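You operate a simulated robot arm through the tools that you are given. There is no shell and no other tool.

You are at the controls of a simulated robot arm. One attempt, no reset.

JOB
Plug the blower in and dry the wet toe patch at mark 2.
Fine: plug in before switching on; blower back and off. Set down upright: orange blower.

It is judged by the outcome, as a careful person would: the job done as asked, and still so three seconds after it is handed in. It fails if anything else is knocked over, pushed out of place, dropped, spilled or broken.

ROBOT AND FRAMES
A 7-joint arm with a two-finger parallel gripper, fixed in place. Base frame: the origin is at the foot of the arm, x ahead of it, y to its left, z up; the work surface is at about z = 0.78. Lengths are in m, angles in rad, forces in N, time in s.
Its first joint turns from -2.601 to 2.601 rad. Payload 3.43 kg.
Tool frame: the origin (TCP) lies between the finger pads and is the grasp point; the fingertips stand 0.03 m ahead of it; z points along the fingers, y is the line along which they close. Largest opening 0.094 m; finger width 0.028, thickness 0.01; the body of the gripper, 0.05 by 0.096 m, starts 0.055 m behind the TCP.
Orientation is told as [roll, pitch, yaw] about the base's x, y, z axes, in that order, counted from this pose: with the fingers straight down and closing along the base's y, the tool's x points along the base's -x, its y along +y and its z along -z.

CONTROLS
- The arm moves only by the tool servo_tool. Its argument "steps" is a list of rows, each an object of numbers (a shift or turn left out is 0, a gripper value left out holds the last): "hand": the gripper command, from -1 (fully open) to 1 (shut), values between in proportion; "tx", "ty", "tz": the shift along the base's x, y, z in cm; "ax", "ay", "az": the turn, a rotation vector about the base's x, y, z in degrees. In form: [{"hand": .., "tx": .., "ty": .., "tz": .., "ax": .., "ay": .., "az": ..}, ...]. A call has 1 to 20 rows; each row is the pose to reach, as a shift and turn from the pose commanded when the call began. Rows are played at 5 a second. More than 0.05 m and 0.15 rad between two rows, or a gripper value outside its range, and nothing of the call is played. A pose out of reach is approached as far as the arm can. The call stops where the force on the tool passes 40 N (or 10 N more than at its start, if that is more) or the arm is blocked; 0.2 s more then pass. The fingers move at their own pace (about 0.045 m/s each) and stop on an object; they squeeze with about 22 N. The grip force told is the motor's: it shows also when the fingers shut on nothing. Time passes only in rows, and 0.2 s behind the last, so rows that repeat a pose let the fingers close. It gives the time, the measured TCP pose, the force on the tool (base axes), the opening and the grip force at its end, in the units of the frame above (readings bear some noise), with the torque about the TCP (base axes, N m) and any sound that the robot's microphone picked up, and new pictures: "views" is both (left out), scene, wrist or none.
- Cameras (640 x 400 px; columns grow to the right, rows downward): "scene" is fixed at [0.0342, -0.6536, 1.557]; the picture's right is [-0.64, -0.77, 0.00], its down [-0.70, 0.57, -0.43] and it looks along [0.33, -0.28, -0.90] (base axes); focal length 237 px, centre (320, 200). "wrist" rides on the gripper at [0.076, 0.014, -0.102] in the tool frame; the picture's right is [-0.18, 0.98, 0.00], its down [-0.75, -0.14, -0.64] and it looks along [-0.63, -0.12, 0.77] (tool axes); focal length 243 px, centre (320, 200). There is no depth. A picture from a camera that has moved, and an enlarged one, comes with that camera's place and axes in the base frame and with its lens. The place of the scene camera against the robot may be out by one fixed shift of up to 0.025 m in any direction.
- enlarge(camera, box): a new picture of the part [left, top, right, bottom] of that camera's present view, enlarged. It takes no simulated time.
- finish_job(): hands the job in; it is judged then, once.

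Nothing tells you positions but the pictures and the camera data. Unless the task says otherwise, let go and move clear before handing in.

The tools are called after "Emit:" as a command line: name --argument value ..., lists and objects as JSON in quotes. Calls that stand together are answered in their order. servo_tool: Moves the arm, as the interface text tells. Its arguments: {"type":"object","properties":{"steps":{"type":"array"},"views":{"type":"string","enum":["both","scene","wrist","none"]}},"required":["steps"]} The other tools are called the same way: enlarge (camera, box) takes an enlarged picture of a part of a camera's view; finish_job () hands the job in.

At the start:

```text
time: 0.0
eef_pos: [0.3647, -0.9183, 1.1816]
tool_rot: [0.0, -0.001, 0.0]
wrist_force: [-0.2, 0.0, 0.0]
ft_torque: [-0.02, 0.0, 0.01]
gripper_width: 0.0939
grasp_force: 0.0
```

scene: 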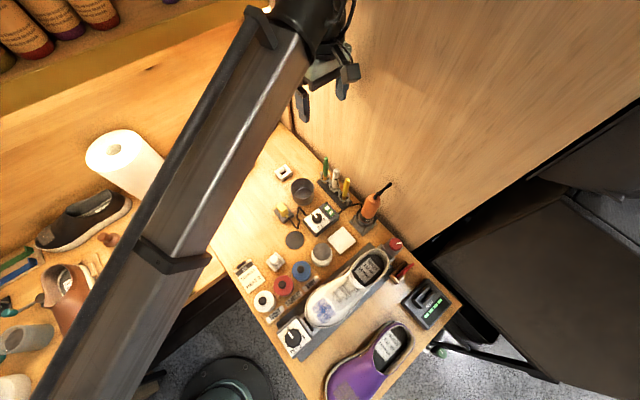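
wrist: 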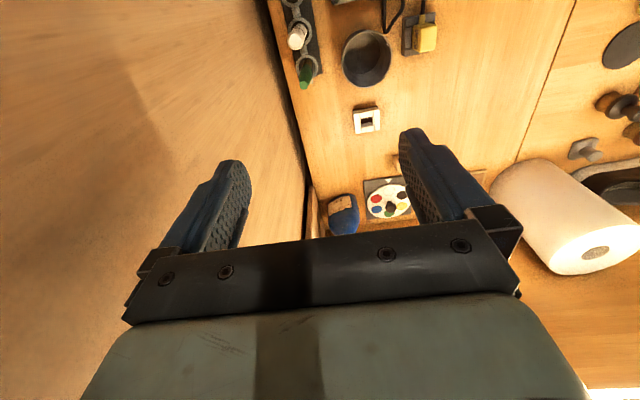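

I see a cluttered bench with a shoe, an orange blower in a stand, a yellow plug and a socket with a control box. I'll enlarge the views before I move anything.

Emit:
enlarge --camera "scene" --box '[220, 140, 480, 400]'

Emit:
enlarge --camera "scene" --box '[260, 150, 400, 260]'

Emit:
enlarge --camera "wrist" --box '[260, 0, 640, 240]'

```text
1.54 times, centred on (350, 270) of scene
camera zoom: at [0.0342, -0.6536, 1.557], right [-0.64, -0.77, 0.0], down [-0.7, 0.57, -0.43], along [0.33, -0.28, -0.9], focal length 364 px, centre (274, 92)
```

zoom: 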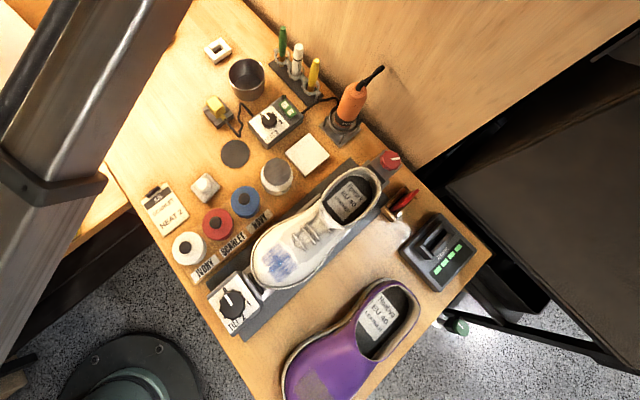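

```text
3.64 times, centred on (330, 205) of scene
camera zoom: at [0.0342, -0.6536, 1.557], right [-0.64, -0.77, 0.0], down [-0.7, 0.57, -0.43], along [0.33, -0.28, -0.9], focal length 860 px, centre (284, 182)
```

zoom: 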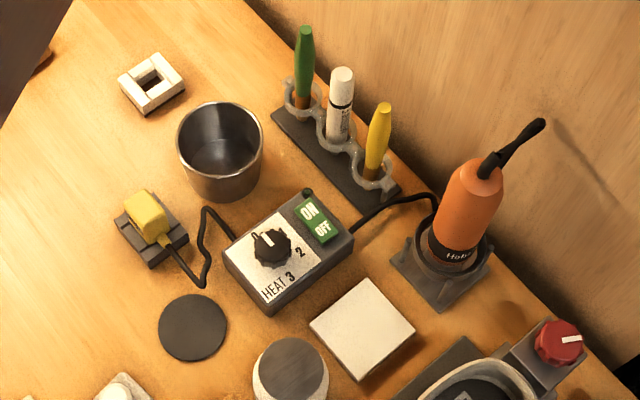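

```text
1.67 times, centred on (450, 120) of wrist
camera zoom: at [0.2885, -0.9028, 1.2839], right [0.18, 0.98, 0.0], down [0.75, -0.14, 0.64], along [0.63, -0.12, -0.77], focal length 404 px, centre (103, 333)
```

zoom: 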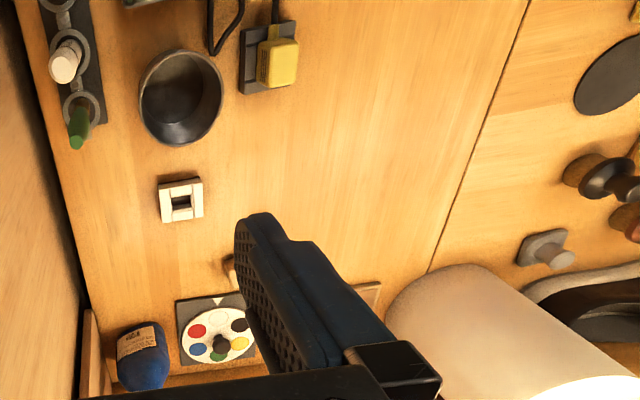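

I can see the control box with its HEAT knob and ON/OFF rocker, a yellow plug parked in a holder, and a white socket. I'll look closer at the labels, the shoe and the note.

Emit:
enlarge --camera "scene" --box '[230, 240, 330, 370]'

Emit:
enlarge --camera "scene" --box '[290, 230, 430, 340]'

Emit:
enlarge --camera "scene" --box '[300, 195, 350, 240]'

Emit:
enlarge --camera "scene" --box '[0, 120, 240, 400]'

Emit:
enlarge --camera "scene" --box '[340, 170, 410, 240]'

Emit:
enlarge --camera "wrist" --box '[330, 0, 450, 150]'

```text
3.08 times, centred on (280, 305) of scene
camera zoom: at [0.0342, -0.6536, 1.557], right [-0.64, -0.77, 0.0], down [-0.7, 0.57, -0.43], along [0.33, -0.28, -0.9], focal length 728 px, centre (443, -123)
```

zoom: 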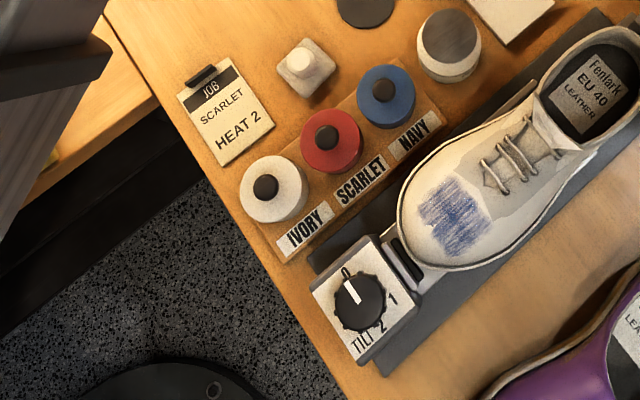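

```text
3.64 times, centred on (360, 285) of scene
camera zoom: at [0.0342, -0.6536, 1.557], right [-0.64, -0.77, 0.0], down [-0.7, 0.57, -0.43], along [0.33, -0.28, -0.9], focal length 860 px, centre (174, -109)
```

zoom: 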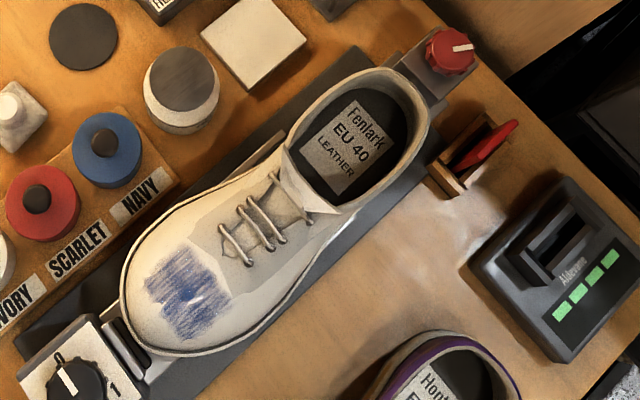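

```text
8.89 times, centred on (325, 218) of scene
camera zoom: at [0.0342, -0.6536, 1.557], right [-0.64, -0.77, 0.0], down [-0.7, 0.57, -0.43], along [0.33, -0.28, -0.9], focal length 2103 px, centre (276, 44)
```

zoom: 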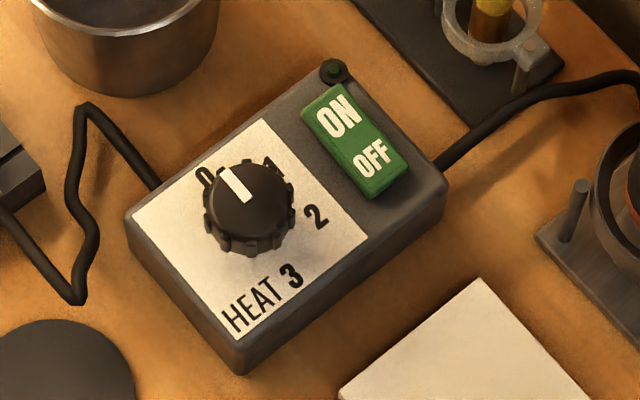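

```text
1.43 times, centred on (120, 260) of scene
camera zoom: at [0.0342, -0.6536, 1.557], right [-0.64, -0.77, 0.0], down [-0.7, 0.57, -0.43], along [0.33, -0.28, -0.9], focal length 338 px, centre (606, 114)
```

zoom: 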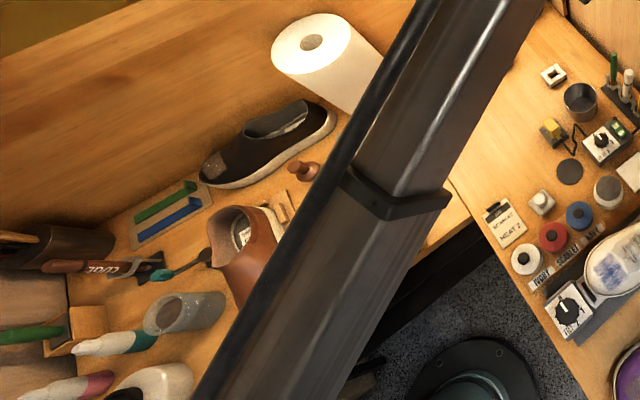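

```text
5.71 times, centred on (375, 205) of scene
camera zoom: at [0.0342, -0.6536, 1.557], right [-0.64, -0.77, 0.0], down [-0.7, 0.57, -0.43], along [0.33, -0.28, -0.9], focal length 1352 px, centre (6, 171)
```

zoom: 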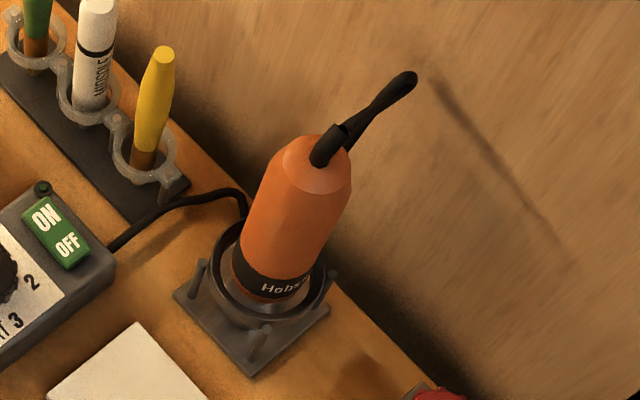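

```text
2.67 times, centred on (390, 75) of wrist
camera zoom: at [0.2885, -0.9028, 1.2839], right [0.18, 0.98, 0.0], down [0.75, -0.14, 0.64], along [0.63, -0.12, -0.77], focal length 647 px, centre (133, 533)
```

zoom: 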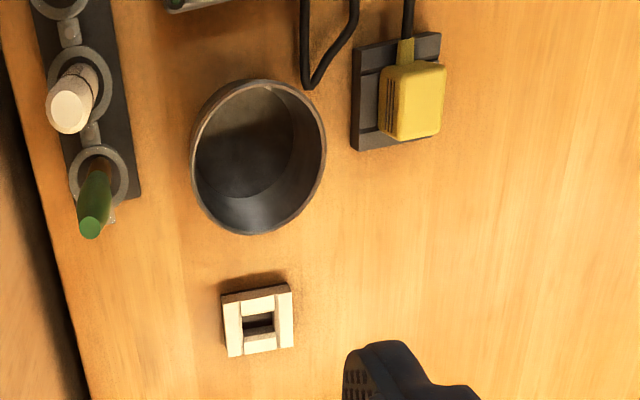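

The card reads HEAT 2. The HEAT knob is at 0, the white socket is near (0.50, -0.85), the yellow plug is near (0.37, -0.75), and the blower stands by the wall near (0.16, -0.95). I'll move over the plug area for a closer wrist view.

Emit:
servo_tool --steps '[{"hand": -1, "tx": -1, "ty": 3, "tz": -2}, {"tx": -2, "ty": 6, "tz": -4}, {"tx": -3, "ty": 9, "tz": -6}, {"tx": -4, "ty": 12, "tz": -8}, {"tx": -5, "ty": 14, "tz": -11}, {"tx": -5, "ty": 15, "tz": -13}, {"tx": -5, "ty": 15, "tz": -13}]'

```text
time: 1.6
eef_pos: [0.3138, -0.7686, 1.055]
tool_rot: [0.0, -0.001, -0.001]
wrist_force: [-0.9, 0.1, 0.0]
ft_torque: [-0.01, 0.0, 0.04]
gripper_width: 0.0941
grasp_force: 0.1
camera wrist: at [0.2361, -0.7525, 1.1555], right [0.18, 0.98, 0.0], down [0.75, -0.14, 0.64], along [0.63, -0.12, -0.77], focal length 243 px, centre (320, 200)
```

scene: 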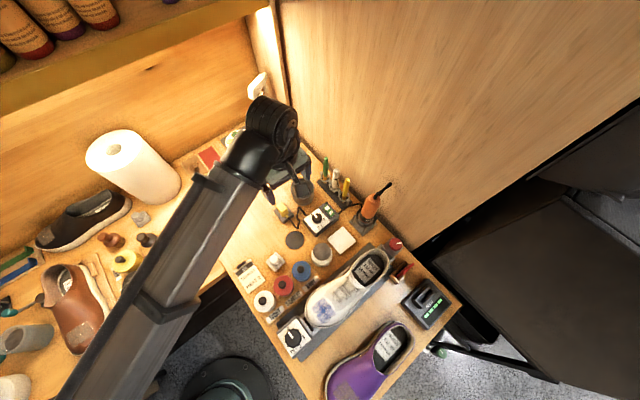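
wrist: 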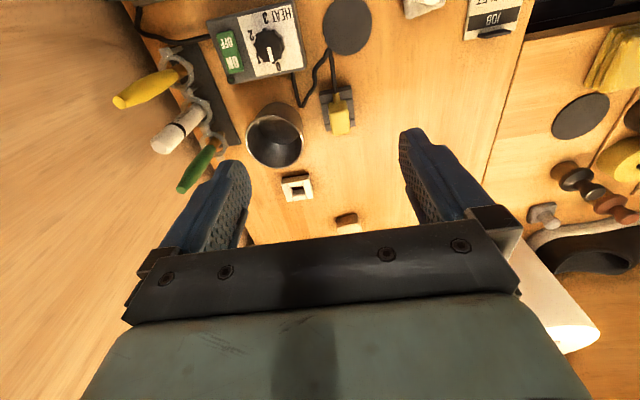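

The view now shows the box, the plug and the white frame, plus something white up on the wall edge. I'll check what each of these is.

Emit:
enlarge --camera "scene" --box '[180, 50, 320, 180]'

Emit:
enlarge --camera "wrist" --box '[230, 60, 410, 240]'

Emit:
enlarge --camera "wrist" --box '[200, 0, 400, 140]'

```text
3.08 times, centred on (250, 115) of scene
camera zoom: at [0.0342, -0.6536, 1.557], right [-0.64, -0.77, 0.0], down [-0.7, 0.57, -0.43], along [0.33, -0.28, -0.9], focal length 728 px, centre (535, 462)
```

zoom: 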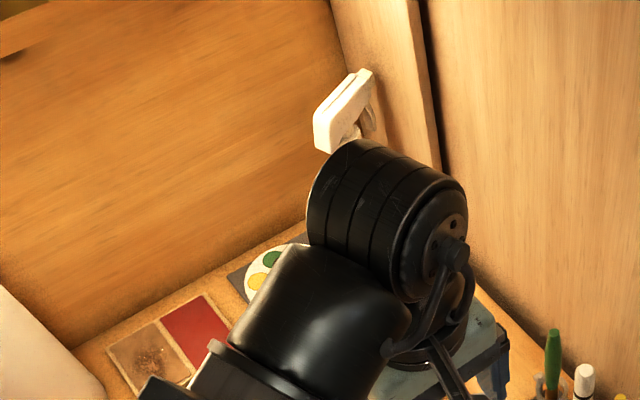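

```text
2.22 times, centred on (320, 150) of wrist
camera zoom: at [0.2361, -0.7525, 1.1555], right [0.18, 0.98, 0.0], down [0.75, -0.14, 0.64], along [0.63, -0.12, -0.77], focal length 539 px, centre (320, 311)
```

zoom: 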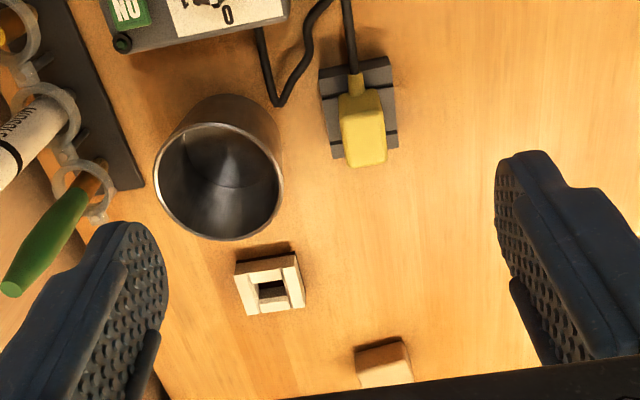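

```text
2.86 times, centred on (300, 70) of wrist
camera zoom: at [0.2361, -0.7525, 1.1555], right [0.18, 0.98, 0.0], down [0.75, -0.14, 0.64], along [0.63, -0.12, -0.77], focal length 693 px, centre (377, 571)
```

zoom: 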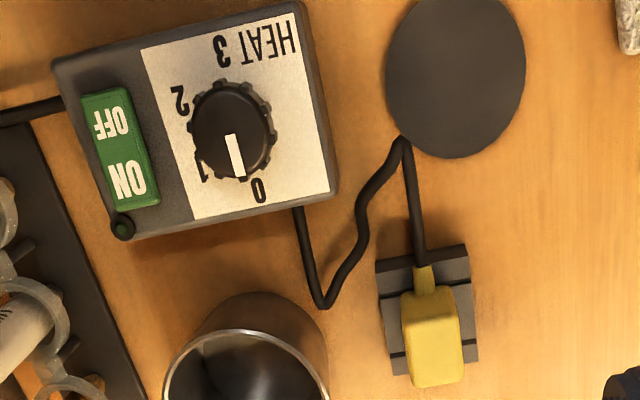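

The plug sits upright in a dark holder with its cord leaving toward the box, and the white frame is a floor-mounted socket. I'll move the gripper over the plug, staying high, for a closer look.

Emit:
servo_tool --steps '[{"hand": -1, "tx": 2, "ty": 1, "tz": -3}, {"tx": 3, "ty": 2, "tz": -6}, {"tx": 3, "ty": 2, "tz": -9}, {"tx": 3, "ty": 2, "tz": -10}, {"tx": 3, "ty": 2, "tz": -10}]' --views "wrist"

```text
time: 2.8
eef_pos: [0.3443, -0.75, 0.9525]
tool_rot: [0.0, 0.001, 0.0]
wrist_force: [0.3, -0.1, 0.1]
ft_torque: [-0.01, 0.01, 0.0]
gripper_width: 0.0938
grasp_force: 0.0
camera wrist: at [0.2663, -0.7343, 1.0546], right [0.18, 0.98, 0.0], down [0.75, -0.14, 0.64], along [0.63, -0.12, -0.77], focal length 243 px, centre (320, 200)
```

wrist: 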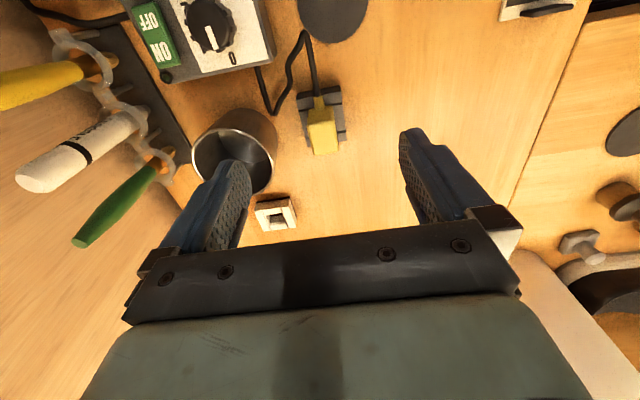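

Emit:
enlarge --camera "wrist" --box '[240, 40, 400, 240]'

Emit:
enlarge --camera "wrist" --box '[280, 80, 360, 160]'

Emit:
enlarge --camera "wrist" --box '[240, 180, 320, 240]'

```text
2.00 times, centred on (320, 140) of wrist
camera zoom: at [0.2663, -0.7343, 1.0546], right [0.18, 0.98, 0.0], down [0.75, -0.14, 0.64], along [0.63, -0.12, -0.77], focal length 485 px, centre (320, 320)
```

zoom: 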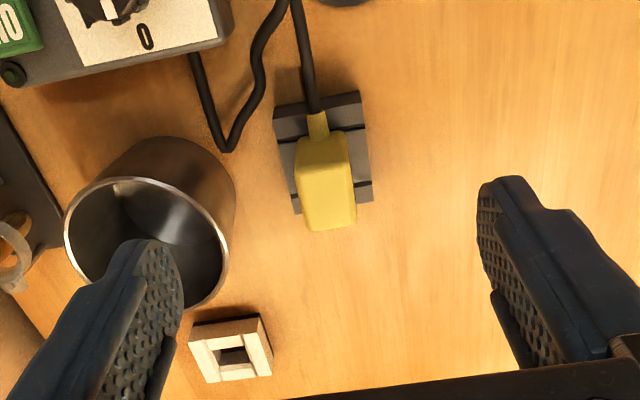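

```text
5.00 times, centred on (320, 120) of wrist
camera zoom: at [0.2663, -0.7343, 1.0546], right [0.18, 0.98, 0.0], down [0.75, -0.14, 0.64], along [0.63, -0.12, -0.77], focal length 1213 px, centre (320, 600)
```

zoom: 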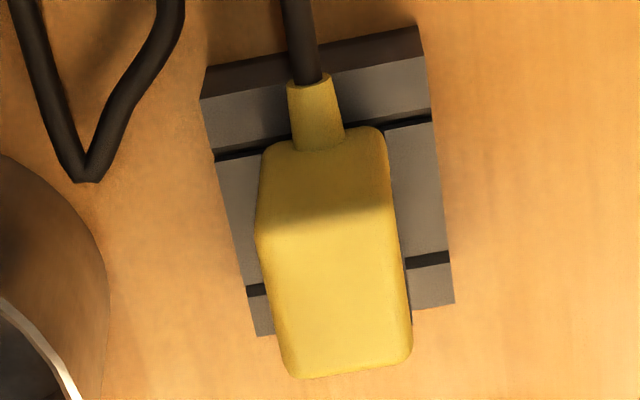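

```text
6.67 times, centred on (280, 210) of wrist
camera zoom: at [0.2663, -0.7343, 1.0546], right [0.18, 0.98, 0.0], down [0.75, -0.14, 0.64], along [0.63, -0.12, -0.77], focal length 1618 px, centre (587, 133)
```

zoom: 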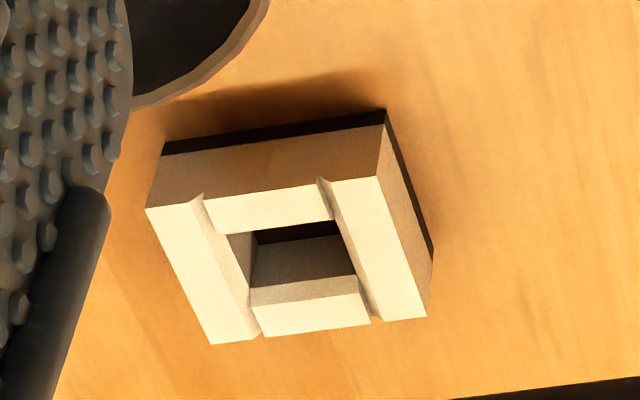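

The plug top is at about (0.370, -0.7515, z 0.839), in a holder whose top is at z 0.80. The socket is centred near (0.50, -0.845). I'll hover over the plug with the fingers half closed so they stay clear of the cup.

Emit:
servo_tool --steps '[{"hand": -0.1, "tx": 1.2, "ty": -0.1, "tz": -1}, {"tx": 2.4, "ty": -0.2, "tz": -3}, {"tx": 2.4, "ty": -0.2, "tz": -5}, {"tx": 2.4, "ty": -0.2, "tz": -6}, {"tx": 2.4, "ty": -0.2, "tz": -6}]' --views "both"

```text
time: 4.0
eef_pos: [0.3681, -0.7501, 0.8931]
tool_rot: [0.0, 0.0, 0.0]
wrist_force: [-0.1, -0.2, 0.4]
ft_torque: [0.0, 0.0, 0.0]
gripper_width: 0.0518
grasp_force: 0.0
camera wrist: at [0.2912, -0.7354, 0.9947], right [0.18, 0.98, 0.0], down [0.75, -0.14, 0.64], along [0.63, -0.12, -0.77], focal length 243 px, centre (320, 200)
```

scene: 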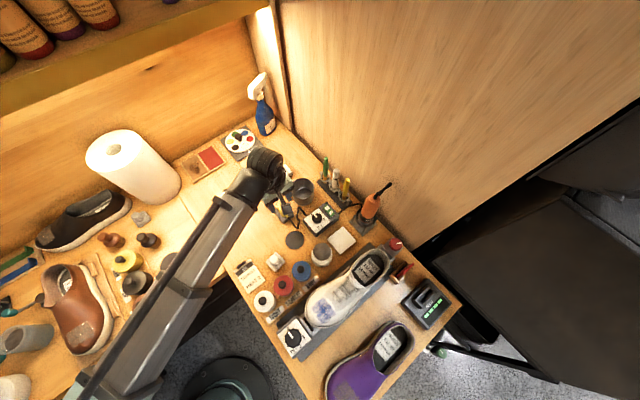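
wrist: 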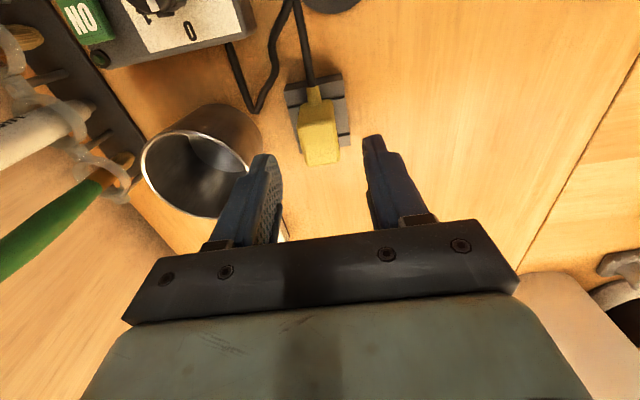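

The plug is centred between the fingers. I'll descend and grip it.

Emit:
servo_tool --steps '[{"hand": -0.1, "tz": -1.5, "ty": -0.1}, {"tz": -3, "ty": -0.1}, {"tz": -4.2, "ty": -0.1}, {"tz": -5.2, "ty": -0.1}, {"tz": -5.4, "ty": -0.1}]' --views "wrist"

Emit:
servo_tool --steps '[{"hand": 0.3}, {"hand": 0.6}, {"hand": 0.8}, {"hand": 0.8}, {"hand": 0.8}]' --views "wrist"

```text
time: 5.2
eef_pos: [0.3685, -0.7512, 0.8377]
tool_rot: [0.0, 0.0, 0.0]
wrist_force: [0.2, 0.3, 0.3]
ft_torque: [0.01, 0.0, 0.03]
gripper_width: 0.0518
grasp_force: 0.0
camera wrist: at [0.2918, -0.7355, 0.9396], right [0.18, 0.98, 0.0], down [0.75, -0.14, 0.64], along [0.63, -0.12, -0.77], focal length 243 px, centre (320, 200)
```

wrist: 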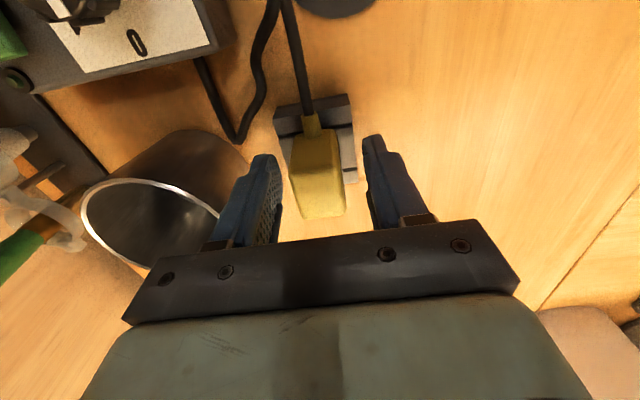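

```text
time: 6.4
eef_pos: [0.3692, -0.7504, 0.8371]
tool_rot: [-0.001, 0.0, 0.0]
wrist_force: [-0.1, 0.3, 0.4]
ft_torque: [-0.05, 0.01, 0.01]
gripper_width: 0.0294
grasp_force: 22.4
camera wrist: at [0.2918, -0.7355, 0.9398], right [0.18, 0.98, 0.0], down [0.75, -0.14, 0.64], along [0.63, -0.12, -0.77], focal length 243 px, centre (320, 200)
```

wrist: 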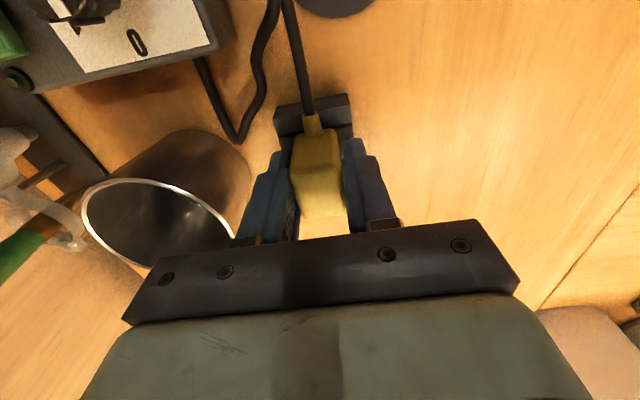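

The plug is gripped at about 0.029 m wide. I'll lift it straight up.

Emit:
servo_tool --steps '[{"hand": 0.8, "tz": 1}, {"tz": 2}, {"tz": 3.5}, {"tz": 5}, {"tz": 6.5}, {"tz": 8}, {"tz": 8}]' --views "both"

```text
time: 8.0
eef_pos: [0.3688, -0.7528, 0.9173]
tool_rot: [0.0, 0.0, 0.001]
wrist_force: [-0.8, 0.2, -0.8]
ft_torque: [0.02, -0.03, 0.02]
gripper_width: 0.0298
grasp_force: 22.4
camera wrist: at [0.2923, -0.7374, 1.0189], right [0.18, 0.98, 0.0], down [0.75, -0.14, 0.64], along [0.63, -0.12, -0.77], focal length 243 px, centre (320, 200)
```

scene: 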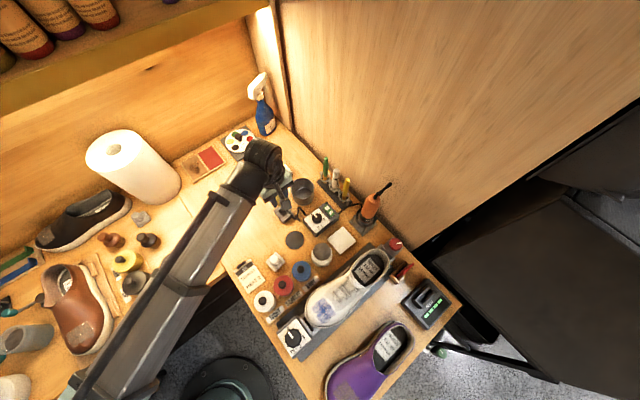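
wrist: 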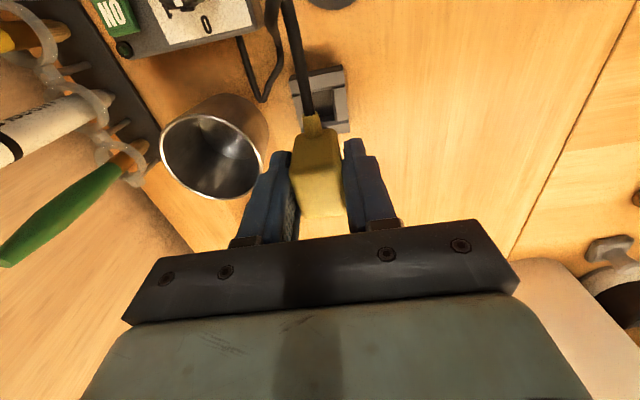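

Emit:
enlarge --camera "wrist" --box '[260, 50, 380, 225]'

Emit:
enlarge --camera "scene" --box '[240, 150, 330, 230]'

```text
2.29 times, centred on (320, 138) of wrist
camera zoom: at [0.2923, -0.7374, 1.0189], right [0.18, 0.98, 0.0], down [0.75, -0.14, 0.64], along [0.63, -0.12, -0.77], focal length 555 px, centre (320, 343)
```

zoom: 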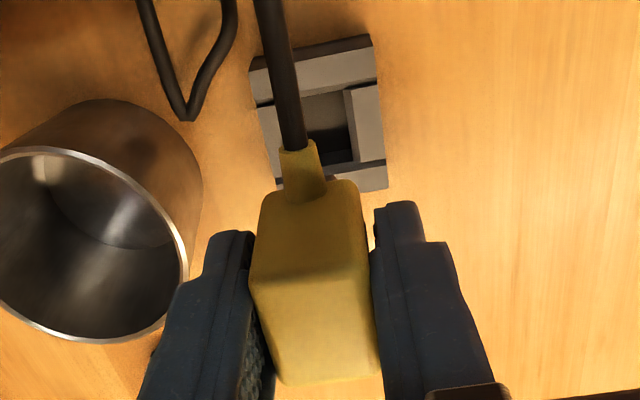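

```text
5.00 times, centred on (285, 190) of scene
camera zoom: at [0.0342, -0.6536, 1.557], right [-0.64, -0.77, 0.0], down [-0.7, 0.57, -0.43], along [0.33, -0.28, -0.9], focal length 1183 px, centre (495, 250)
```

zoom: 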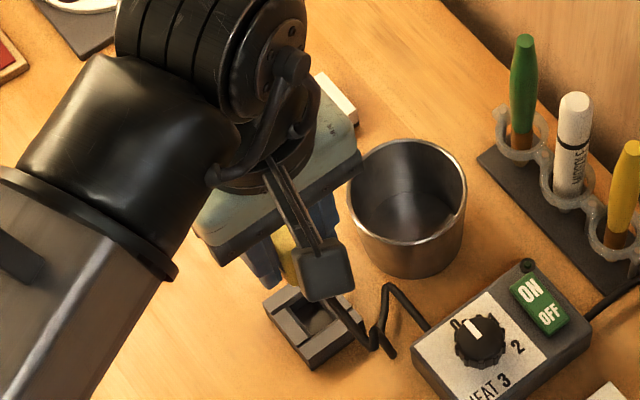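

The nub recess in the holder is longer along x, and the socket hole is longer along y, so the plug must turn 90°. I'll turn it -90° so the cord leaves on the free +y side, and carry it high over to the socket.

Emit:
servo_tool --steps '[{"hand": 0.8, "tx": 0, "ty": 0, "tz": 1, "az": -7.5}, {"tx": 0, "ty": 0, "tz": 2, "az": -15}, {"tx": 0.5, "ty": 0, "tz": 3, "az": -22.5}, {"tx": 1.5, "ty": 0, "tz": 4, "az": -30}, {"tx": 3, "ty": -0.5, "tz": 4, "az": -37.5}, {"tx": 4.5, "ty": -1, "tz": 4, "az": -45}, {"tx": 6, "ty": -2, "tz": 4, "az": -52.5}, {"tx": 7.5, "ty": -3, "tz": 4, "az": -60}, {"tx": 9, "ty": -4, "tz": 4, "az": -67.5}, {"tx": 10, "ty": -5, "tz": 4, "az": -75}, {"tx": 11, "ty": -6, "tz": 4, "az": -82.5}, {"tx": 12, "ty": -7, "tz": 4, "az": -90}, {"tx": 12, "ty": -7, "tz": 4, "az": -90}]' --views "both"

```text
time: 10.8
eef_pos: [0.4887, -0.8209, 0.9575]
tool_rot: [0.0, -0.001, -1.573]
wrist_force: [0.9, -0.1, -0.1]
ft_torque: [0.0, -0.01, -0.01]
gripper_width: 0.0096
grasp_force: 0.0
camera wrist: at [0.5027, -0.7441, 1.0594], right [0.98, -0.19, 0.0], down [-0.14, -0.75, 0.64], along [-0.12, -0.63, -0.77], focal length 243 px, centre (320, 200)
```

scene: 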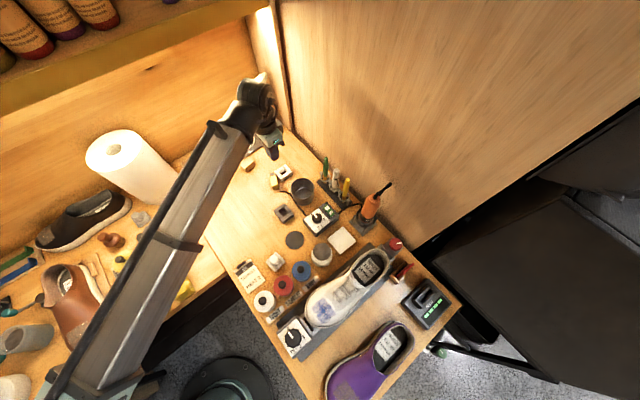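
wrist: 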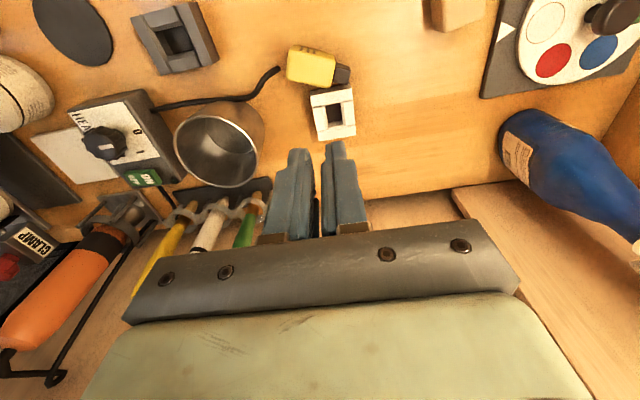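

The plug slipped out of the fingers on the way and now lies near the socket. I'll see exactly how it lies.

Emit:
enlarge --camera "wrist" --box '[230, 20, 390, 150]'

Emit:
enlarge --camera "scene" --box '[250, 150, 350, 240]'

```text
3.08 times, centred on (310, 85) of wrist
camera zoom: at [0.5027, -0.7441, 1.0594], right [0.98, -0.19, 0.0], down [-0.14, -0.75, 0.64], along [-0.12, -0.63, -0.77], focal length 746 px, centre (351, 554)
```

zoom: 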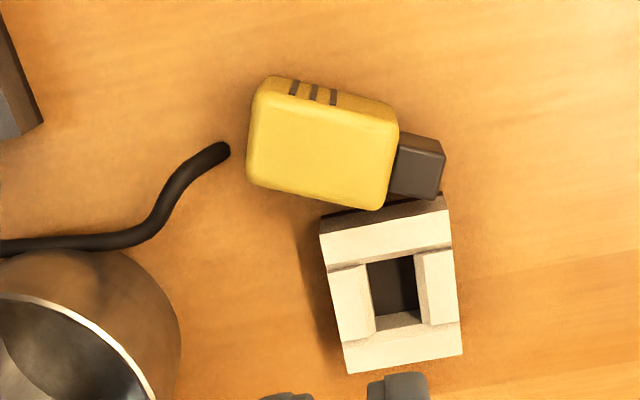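

```text
4.44 times, centred on (300, 195) of scene
camera zoom: at [0.0342, -0.6536, 1.557], right [-0.64, -0.77, 0.0], down [-0.7, 0.57, -0.43], along [0.33, -0.28, -0.9], focal length 1052 px, centre (409, 222)
```

zoom: 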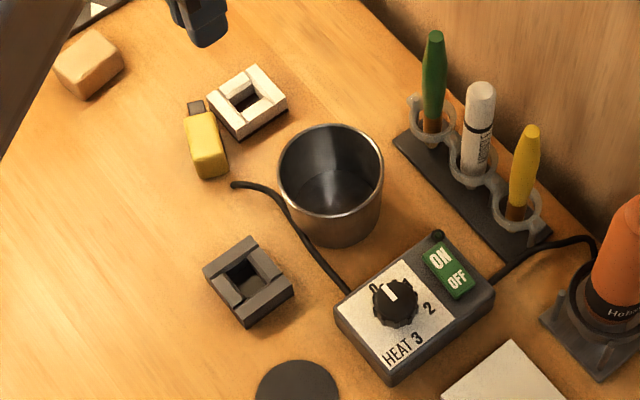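

The plug fell on its side beside the socket, with its dark nub pointing roughly +x. I'll back off and look at it from a better angle before picking it up again.

Emit:
servo_tool --steps '[{"hand": 0.8, "ty": 2, "tz": 1}, {"hand": 0, "ty": 5, "tz": 1}, {"hand": -0.3, "ty": 8, "tz": 0}, {"ty": 11, "tz": -2}, {"ty": 13, "tz": -4}, {"ty": 13, "tz": -4}]' --views "wrist"

Emit:
enlarge --camera "wrist" --box '[220, 60, 400, 190]'

Emit:
enlarge --camera "scene" --box '[275, 165, 325, 205]'

```text
time: 12.2
eef_pos: [0.4887, -0.6892, 0.9182]
tool_rot: [0.0, -0.001, -1.569]
wrist_force: [0.3, -1.2, 0.2]
ft_torque: [0.03, 0.01, -0.03]
gripper_width: 0.0611
grasp_force: 0.0
camera wrist: at [0.5026, -0.6131, 1.0201], right [0.98, -0.18, 0.0], down [-0.14, -0.75, 0.64], along [-0.12, -0.63, -0.77], focal length 243 px, centre (320, 200)
```

wrist: 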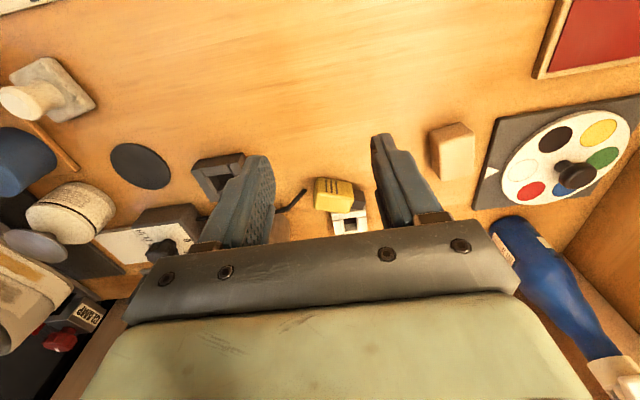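

```text
3.08 times, centred on (310, 125) of wrist
camera zoom: at [0.5026, -0.6131, 1.0201], right [0.98, -0.18, 0.0], down [-0.14, -0.75, 0.64], along [-0.12, -0.63, -0.77], focal length 746 px, centre (351, 431)
```

zoom: 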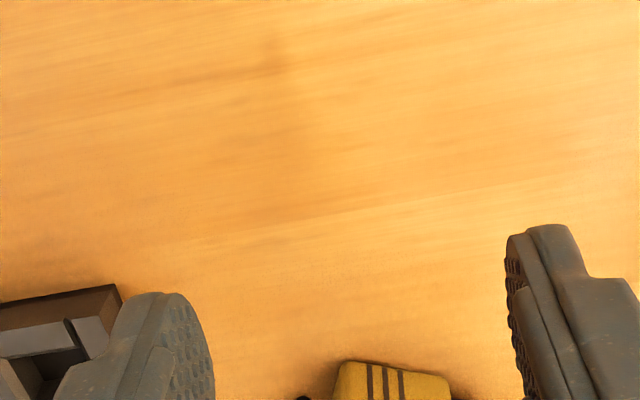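

```text
10.00 times, centred on (300, 185) of scene
camera zoom: at [0.0342, -0.6536, 1.557], right [-0.64, -0.77, 0.0], down [-0.7, 0.57, -0.43], along [0.33, -0.28, -0.9], focal length 2366 px, centre (520, 350)
```

zoom: 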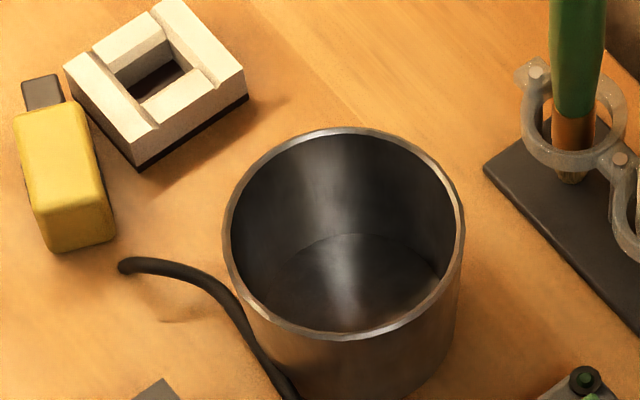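

Emit:
enlarge --camera "wrist" --box '[270, 165, 390, 245]'

```text
5.00 times, centred on (330, 205) of wrist
camera zoom: at [0.5026, -0.6131, 1.0201], right [0.98, -0.18, 0.0], down [-0.14, -0.75, 0.64], along [-0.12, -0.63, -0.77], focal length 1213 px, centre (270, 175)
```

zoom: 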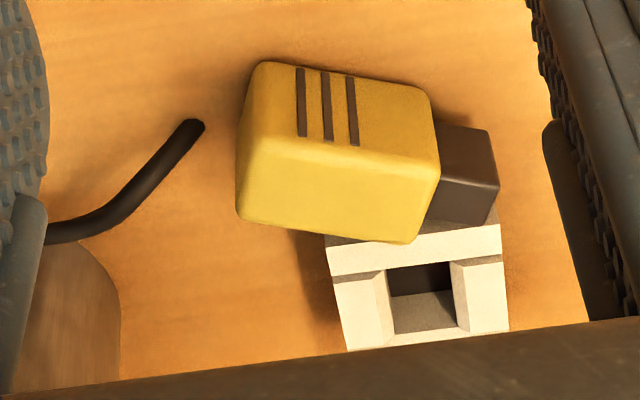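

The plug lies flat with its nub pointing about -21° and its boot side down. The cord end rests on the table beside it. I'll turn the gripper to match, hover over the plug's rear end, and look before regripping.

Emit:
servo_tool --steps '[{"hand": 0.04, "tx": 0, "ty": -1, "tz": 1, "az": 8}, {"tx": -0.5, "ty": -2, "tz": 1, "az": 16}, {"tx": -1, "ty": -3.5, "tz": 1, "az": 24}, {"tx": -1.5, "ty": -5, "tz": 1, "az": 32}, {"tx": -2, "ty": -6.5, "tz": 1, "az": 40}, {"tx": -2, "ty": -8, "tz": 0.5, "az": 48}, {"tx": -2, "ty": -9, "tz": 0, "az": 56}, {"tx": -2, "ty": -9.9, "tz": -0.8, "az": 63}, {"tx": -2, "ty": -9.9, "tz": -1.8, "az": 68.5}, {"tx": -2, "ty": -9.9, "tz": -1.8, "az": 68.5}]' --views "both"

Emit:
enlarge --camera "wrist" --box '[240, 60, 400, 220]'

Emit:
enlarge --camera "scene" --box '[265, 155, 335, 215]'

```text
time: 14.4
eef_pos: [0.4689, -0.7891, 0.8994]
tool_rot: [0.0, 0.0, -0.373]
wrist_force: [0.4, -0.1, 0.9]
ft_torque: [0.04, 0.01, 0.0]
gripper_width: 0.0449
grasp_force: 0.0
camera wrist: at [0.4029, -0.7476, 1.002], right [0.53, 0.85, 0.0], down [0.65, -0.41, 0.64], along [0.54, -0.34, -0.77], focal length 243 px, centre (320, 200)
```

scene: 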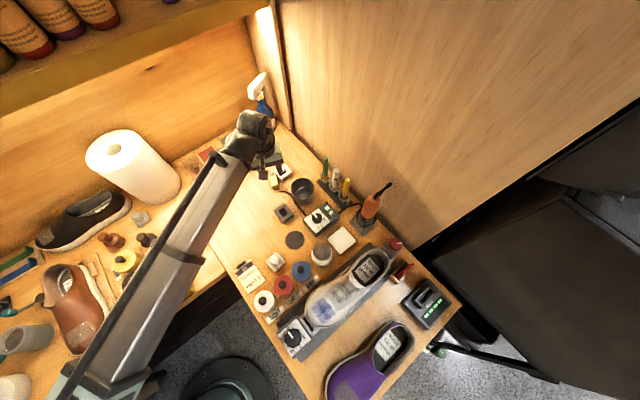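
wrist: 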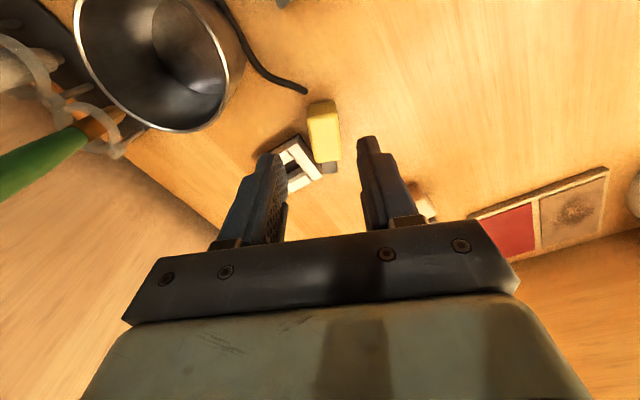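

```text
2.50 times, centred on (320, 140) of wrist
camera zoom: at [0.4029, -0.7476, 1.002], right [0.53, 0.85, 0.0], down [0.65, -0.41, 0.64], along [0.54, -0.34, -0.77], focal length 606 px, centre (320, 350)
```

zoom: 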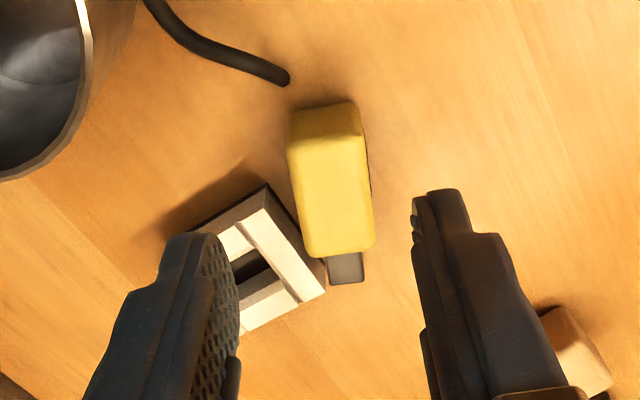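

```text
6.67 times, centred on (300, 185) of scene
camera zoom: at [0.0342, -0.6536, 1.557], right [-0.64, -0.77, 0.0], down [-0.7, 0.57, -0.43], along [0.33, -0.28, -0.9], focal length 1578 px, centre (453, 300)
```

zoom: 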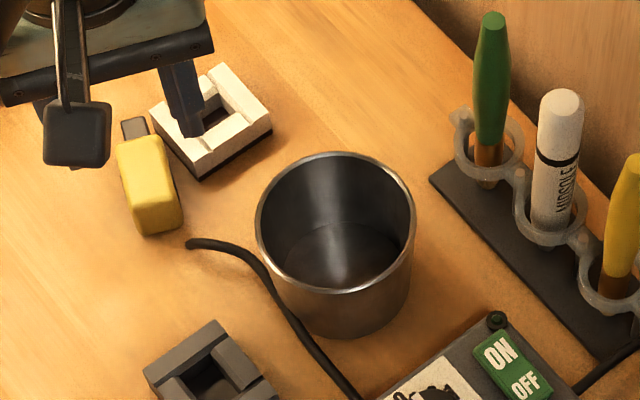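

The plug is lined up between the fingers, about 3 mm off centre. I'll correct that, descend around its rear end and grip.

Emit:
servo_tool --steps '[{"hand": 0.04, "ty": 0.25, "tz": -1.5, "az": -1}, {"ty": 0.25, "tz": -3, "az": -2}, {"ty": 0.25, "tz": -4.5, "az": -2}, {"ty": 0.25, "tz": -6, "az": -2}, {"ty": 0.25, "tz": -7.2, "az": -2}, {"ty": 0.25, "tz": -7.9, "az": -2}, {"ty": 0.25, "tz": -7.9, "az": -2}]' --views "wrist"

Emit:
enlarge --camera "wrist" --box '[220, 60, 420, 240]'

```text
time: 16.0
eef_pos: [0.468, -0.7862, 0.8215]
tool_rot: [0.002, 0.001, -0.41]
wrist_force: [-0.5, 0.0, -0.1]
ft_torque: [-0.02, 0.01, -0.03]
gripper_width: 0.0452
grasp_force: 0.0
camera wrist: at [0.4043, -0.7428, 0.9243], right [0.56, 0.83, 0.0], down [0.63, -0.43, 0.64], along [0.53, -0.36, -0.77], focal length 243 px, centre (320, 200)
```

wrist: 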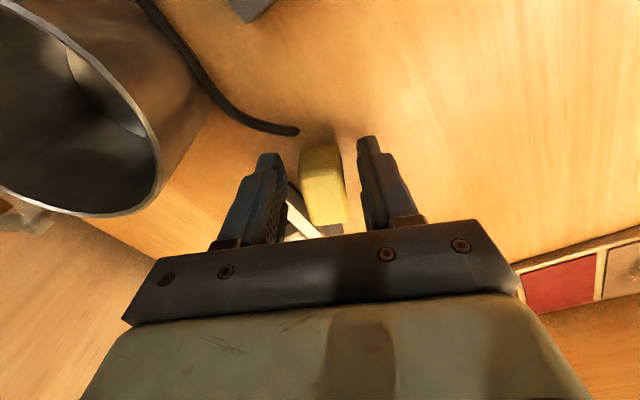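

```text
2.22 times, centred on (320, 150) of wrist
camera zoom: at [0.4043, -0.7428, 0.9243], right [0.56, 0.83, 0.0], down [0.63, -0.43, 0.64], along [0.53, -0.36, -0.77], focal length 539 px, centre (320, 311)
```

zoom: 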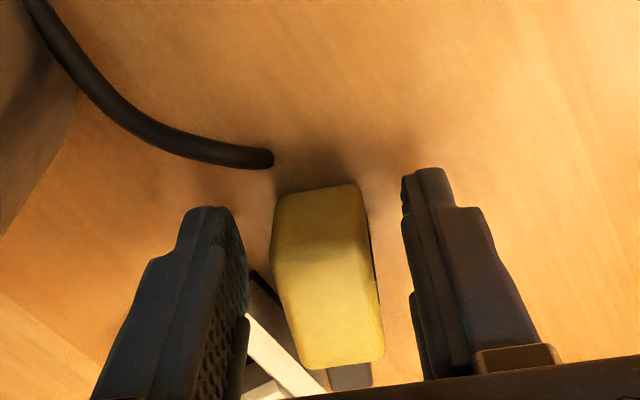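

The fingers straddle the plug without touching anything. I'll close and lift a little to see whether the cord follows.

Emit:
servo_tool --steps '[{"hand": 0.4}, {"hand": 1}, {"hand": 1}, {"hand": 1}, {"hand": 1}, {"hand": 1, "tz": 0.6}, {"hand": 1, "tz": 1.5}, {"hand": 1, "tz": 2.5}, {"hand": 1, "tz": 2.5}]' --views "both"

Emit:
enlarge --camera "wrist" --box '[220, 60, 420, 240]'

Emit:
enlarge --camera "scene" --box '[265, 155, 335, 215]'

```text
time: 18.0
eef_pos: [0.4687, -0.7882, 0.8461]
tool_rot: [0.0, 0.002, -0.41]
wrist_force: [0.5, 0.1, -0.9]
ft_torque: [0.02, -0.04, -0.02]
gripper_width: 0.0249
grasp_force: 21.8
camera wrist: at [0.4048, -0.7428, 0.9473], right [0.56, 0.83, 0.0], down [0.63, -0.43, 0.64], along [0.53, -0.36, -0.77], focal length 243 px, centre (320, 200)
```

scene: 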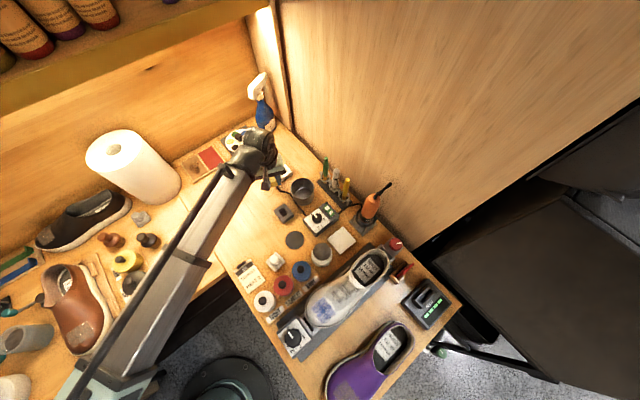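
wrist: 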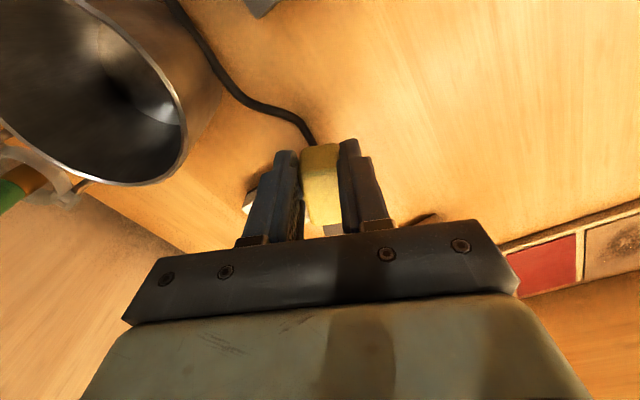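

```text
2.22 times, centred on (320, 150) of wrist
camera zoom: at [0.4048, -0.7428, 0.9473], right [0.56, 0.83, 0.0], down [0.63, -0.43, 0.64], along [0.53, -0.36, -0.77], focal length 539 px, centre (320, 311)
```

zoom: 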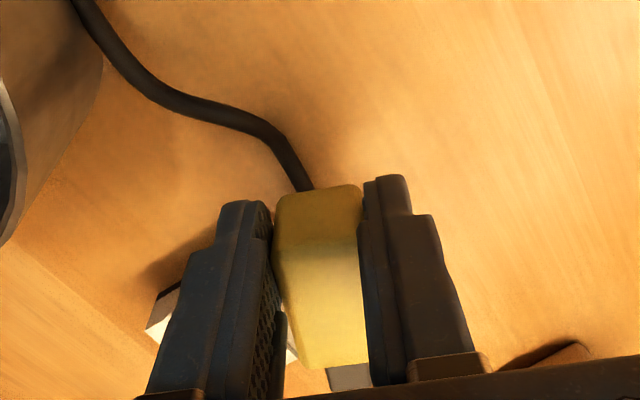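

```text
6.67 times, centred on (300, 185) of scene
camera zoom: at [0.0342, -0.6536, 1.557], right [-0.64, -0.77, 0.0], down [-0.7, 0.57, -0.43], along [0.33, -0.28, -0.9], focal length 1578 px, centre (453, 300)
```

zoom: 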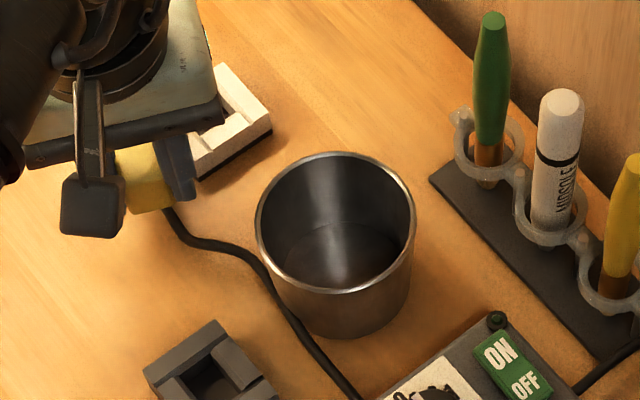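

The cord is still attached and rises with the plug, so its tension at height is what pulled the plug out before. I'll keep things low from here. First I'll lay the plug on clear table with its nub pointing along +x, so I can regrip it tilted and turn it upright into its holder.

Emit:
servo_tool --steps '[{"hand": 1, "tx": -0.5, "ty": 1, "tz": 0.3, "az": 4}, {"tx": -1.2, "ty": 2.5, "tz": 0.3, "az": 9}, {"tx": -2, "ty": 4, "tz": 0.3, "az": 14}, {"tx": -3, "ty": 5.5, "tz": 0.3, "az": 19}, {"tx": -4, "ty": 7, "tz": 0.3, "az": 23.5}, {"tx": -4.4, "ty": 7.3, "tz": 0, "az": 23.5}, {"tx": -4.4, "ty": 7.3, "tz": -1, "az": 23.5}, {"tx": -4.4, "ty": 7.3, "tz": -1.8, "az": 23.5}, {"tx": -4.4, "ty": 7.3, "tz": -2.3, "az": 23.5}, {"tx": -4.4, "ty": 7.3, "tz": -2.3, "az": 23.5}]' --views "both"

Emit:
enlarge --camera "wrist" --box '[220, 60, 420, 240]'

Emit:
enlarge --camera "scene" --box '[245, 165, 335, 245]'

```text
time: 20.2
eef_pos: [0.4249, -0.714, 0.8237]
tool_rot: [0.001, 0.001, 0.0]
wrist_force: [-0.7, -0.6, -0.9]
ft_torque: [0.02, -0.01, 0.04]
gripper_width: 0.0249
grasp_force: 22.1
camera wrist: at [0.3475, -0.6986, 0.9253], right [0.18, 0.98, 0.0], down [0.75, -0.14, 0.64], along [0.63, -0.12, -0.77], focal length 243 px, centre (320, 200)
```

scene: 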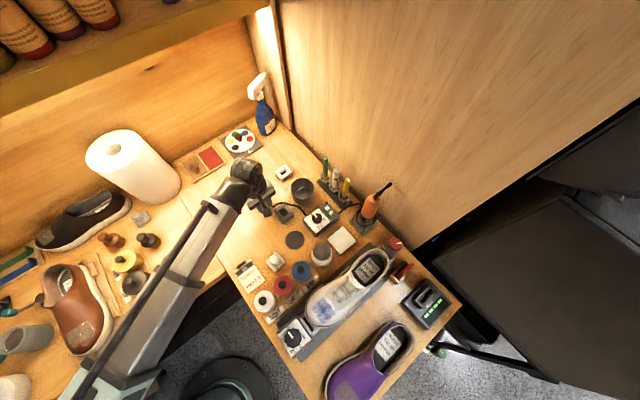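
wrist: 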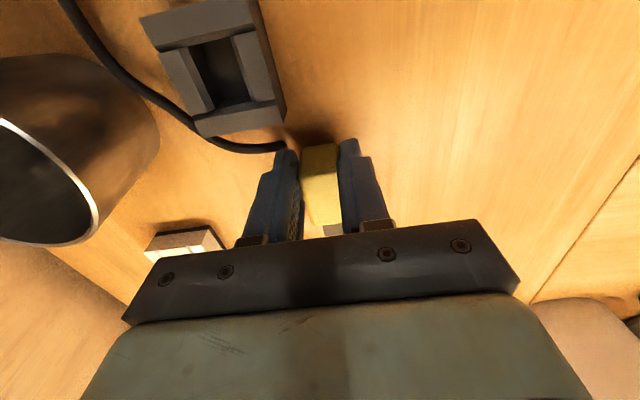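

```text
2.22 times, centred on (320, 150) of wrist
camera zoom: at [0.3475, -0.6986, 0.9253], right [0.18, 0.98, 0.0], down [0.75, -0.14, 0.64], along [0.63, -0.12, -0.77], focal length 539 px, centre (320, 311)
```

zoom: 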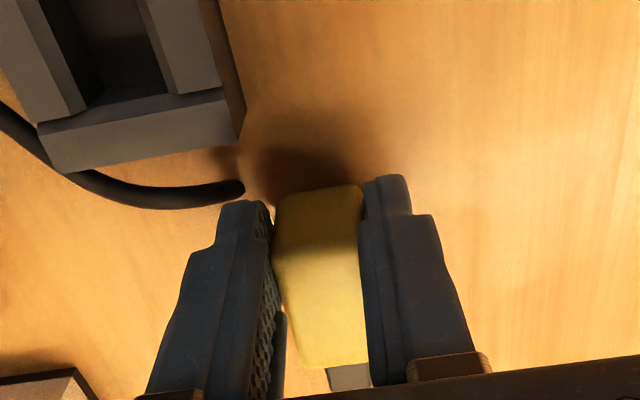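

```text
5.00 times, centred on (290, 205) of scene
camera zoom: at [0.0342, -0.6536, 1.557], right [-0.64, -0.77, 0.0], down [-0.7, 0.57, -0.43], along [0.33, -0.28, -0.9], focal length 1183 px, centre (470, 175)
```

zoom: 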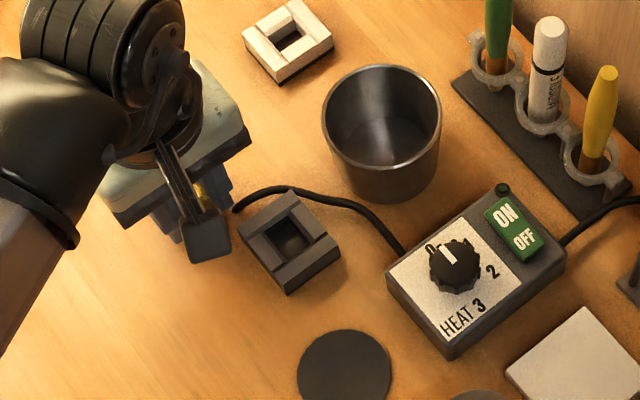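

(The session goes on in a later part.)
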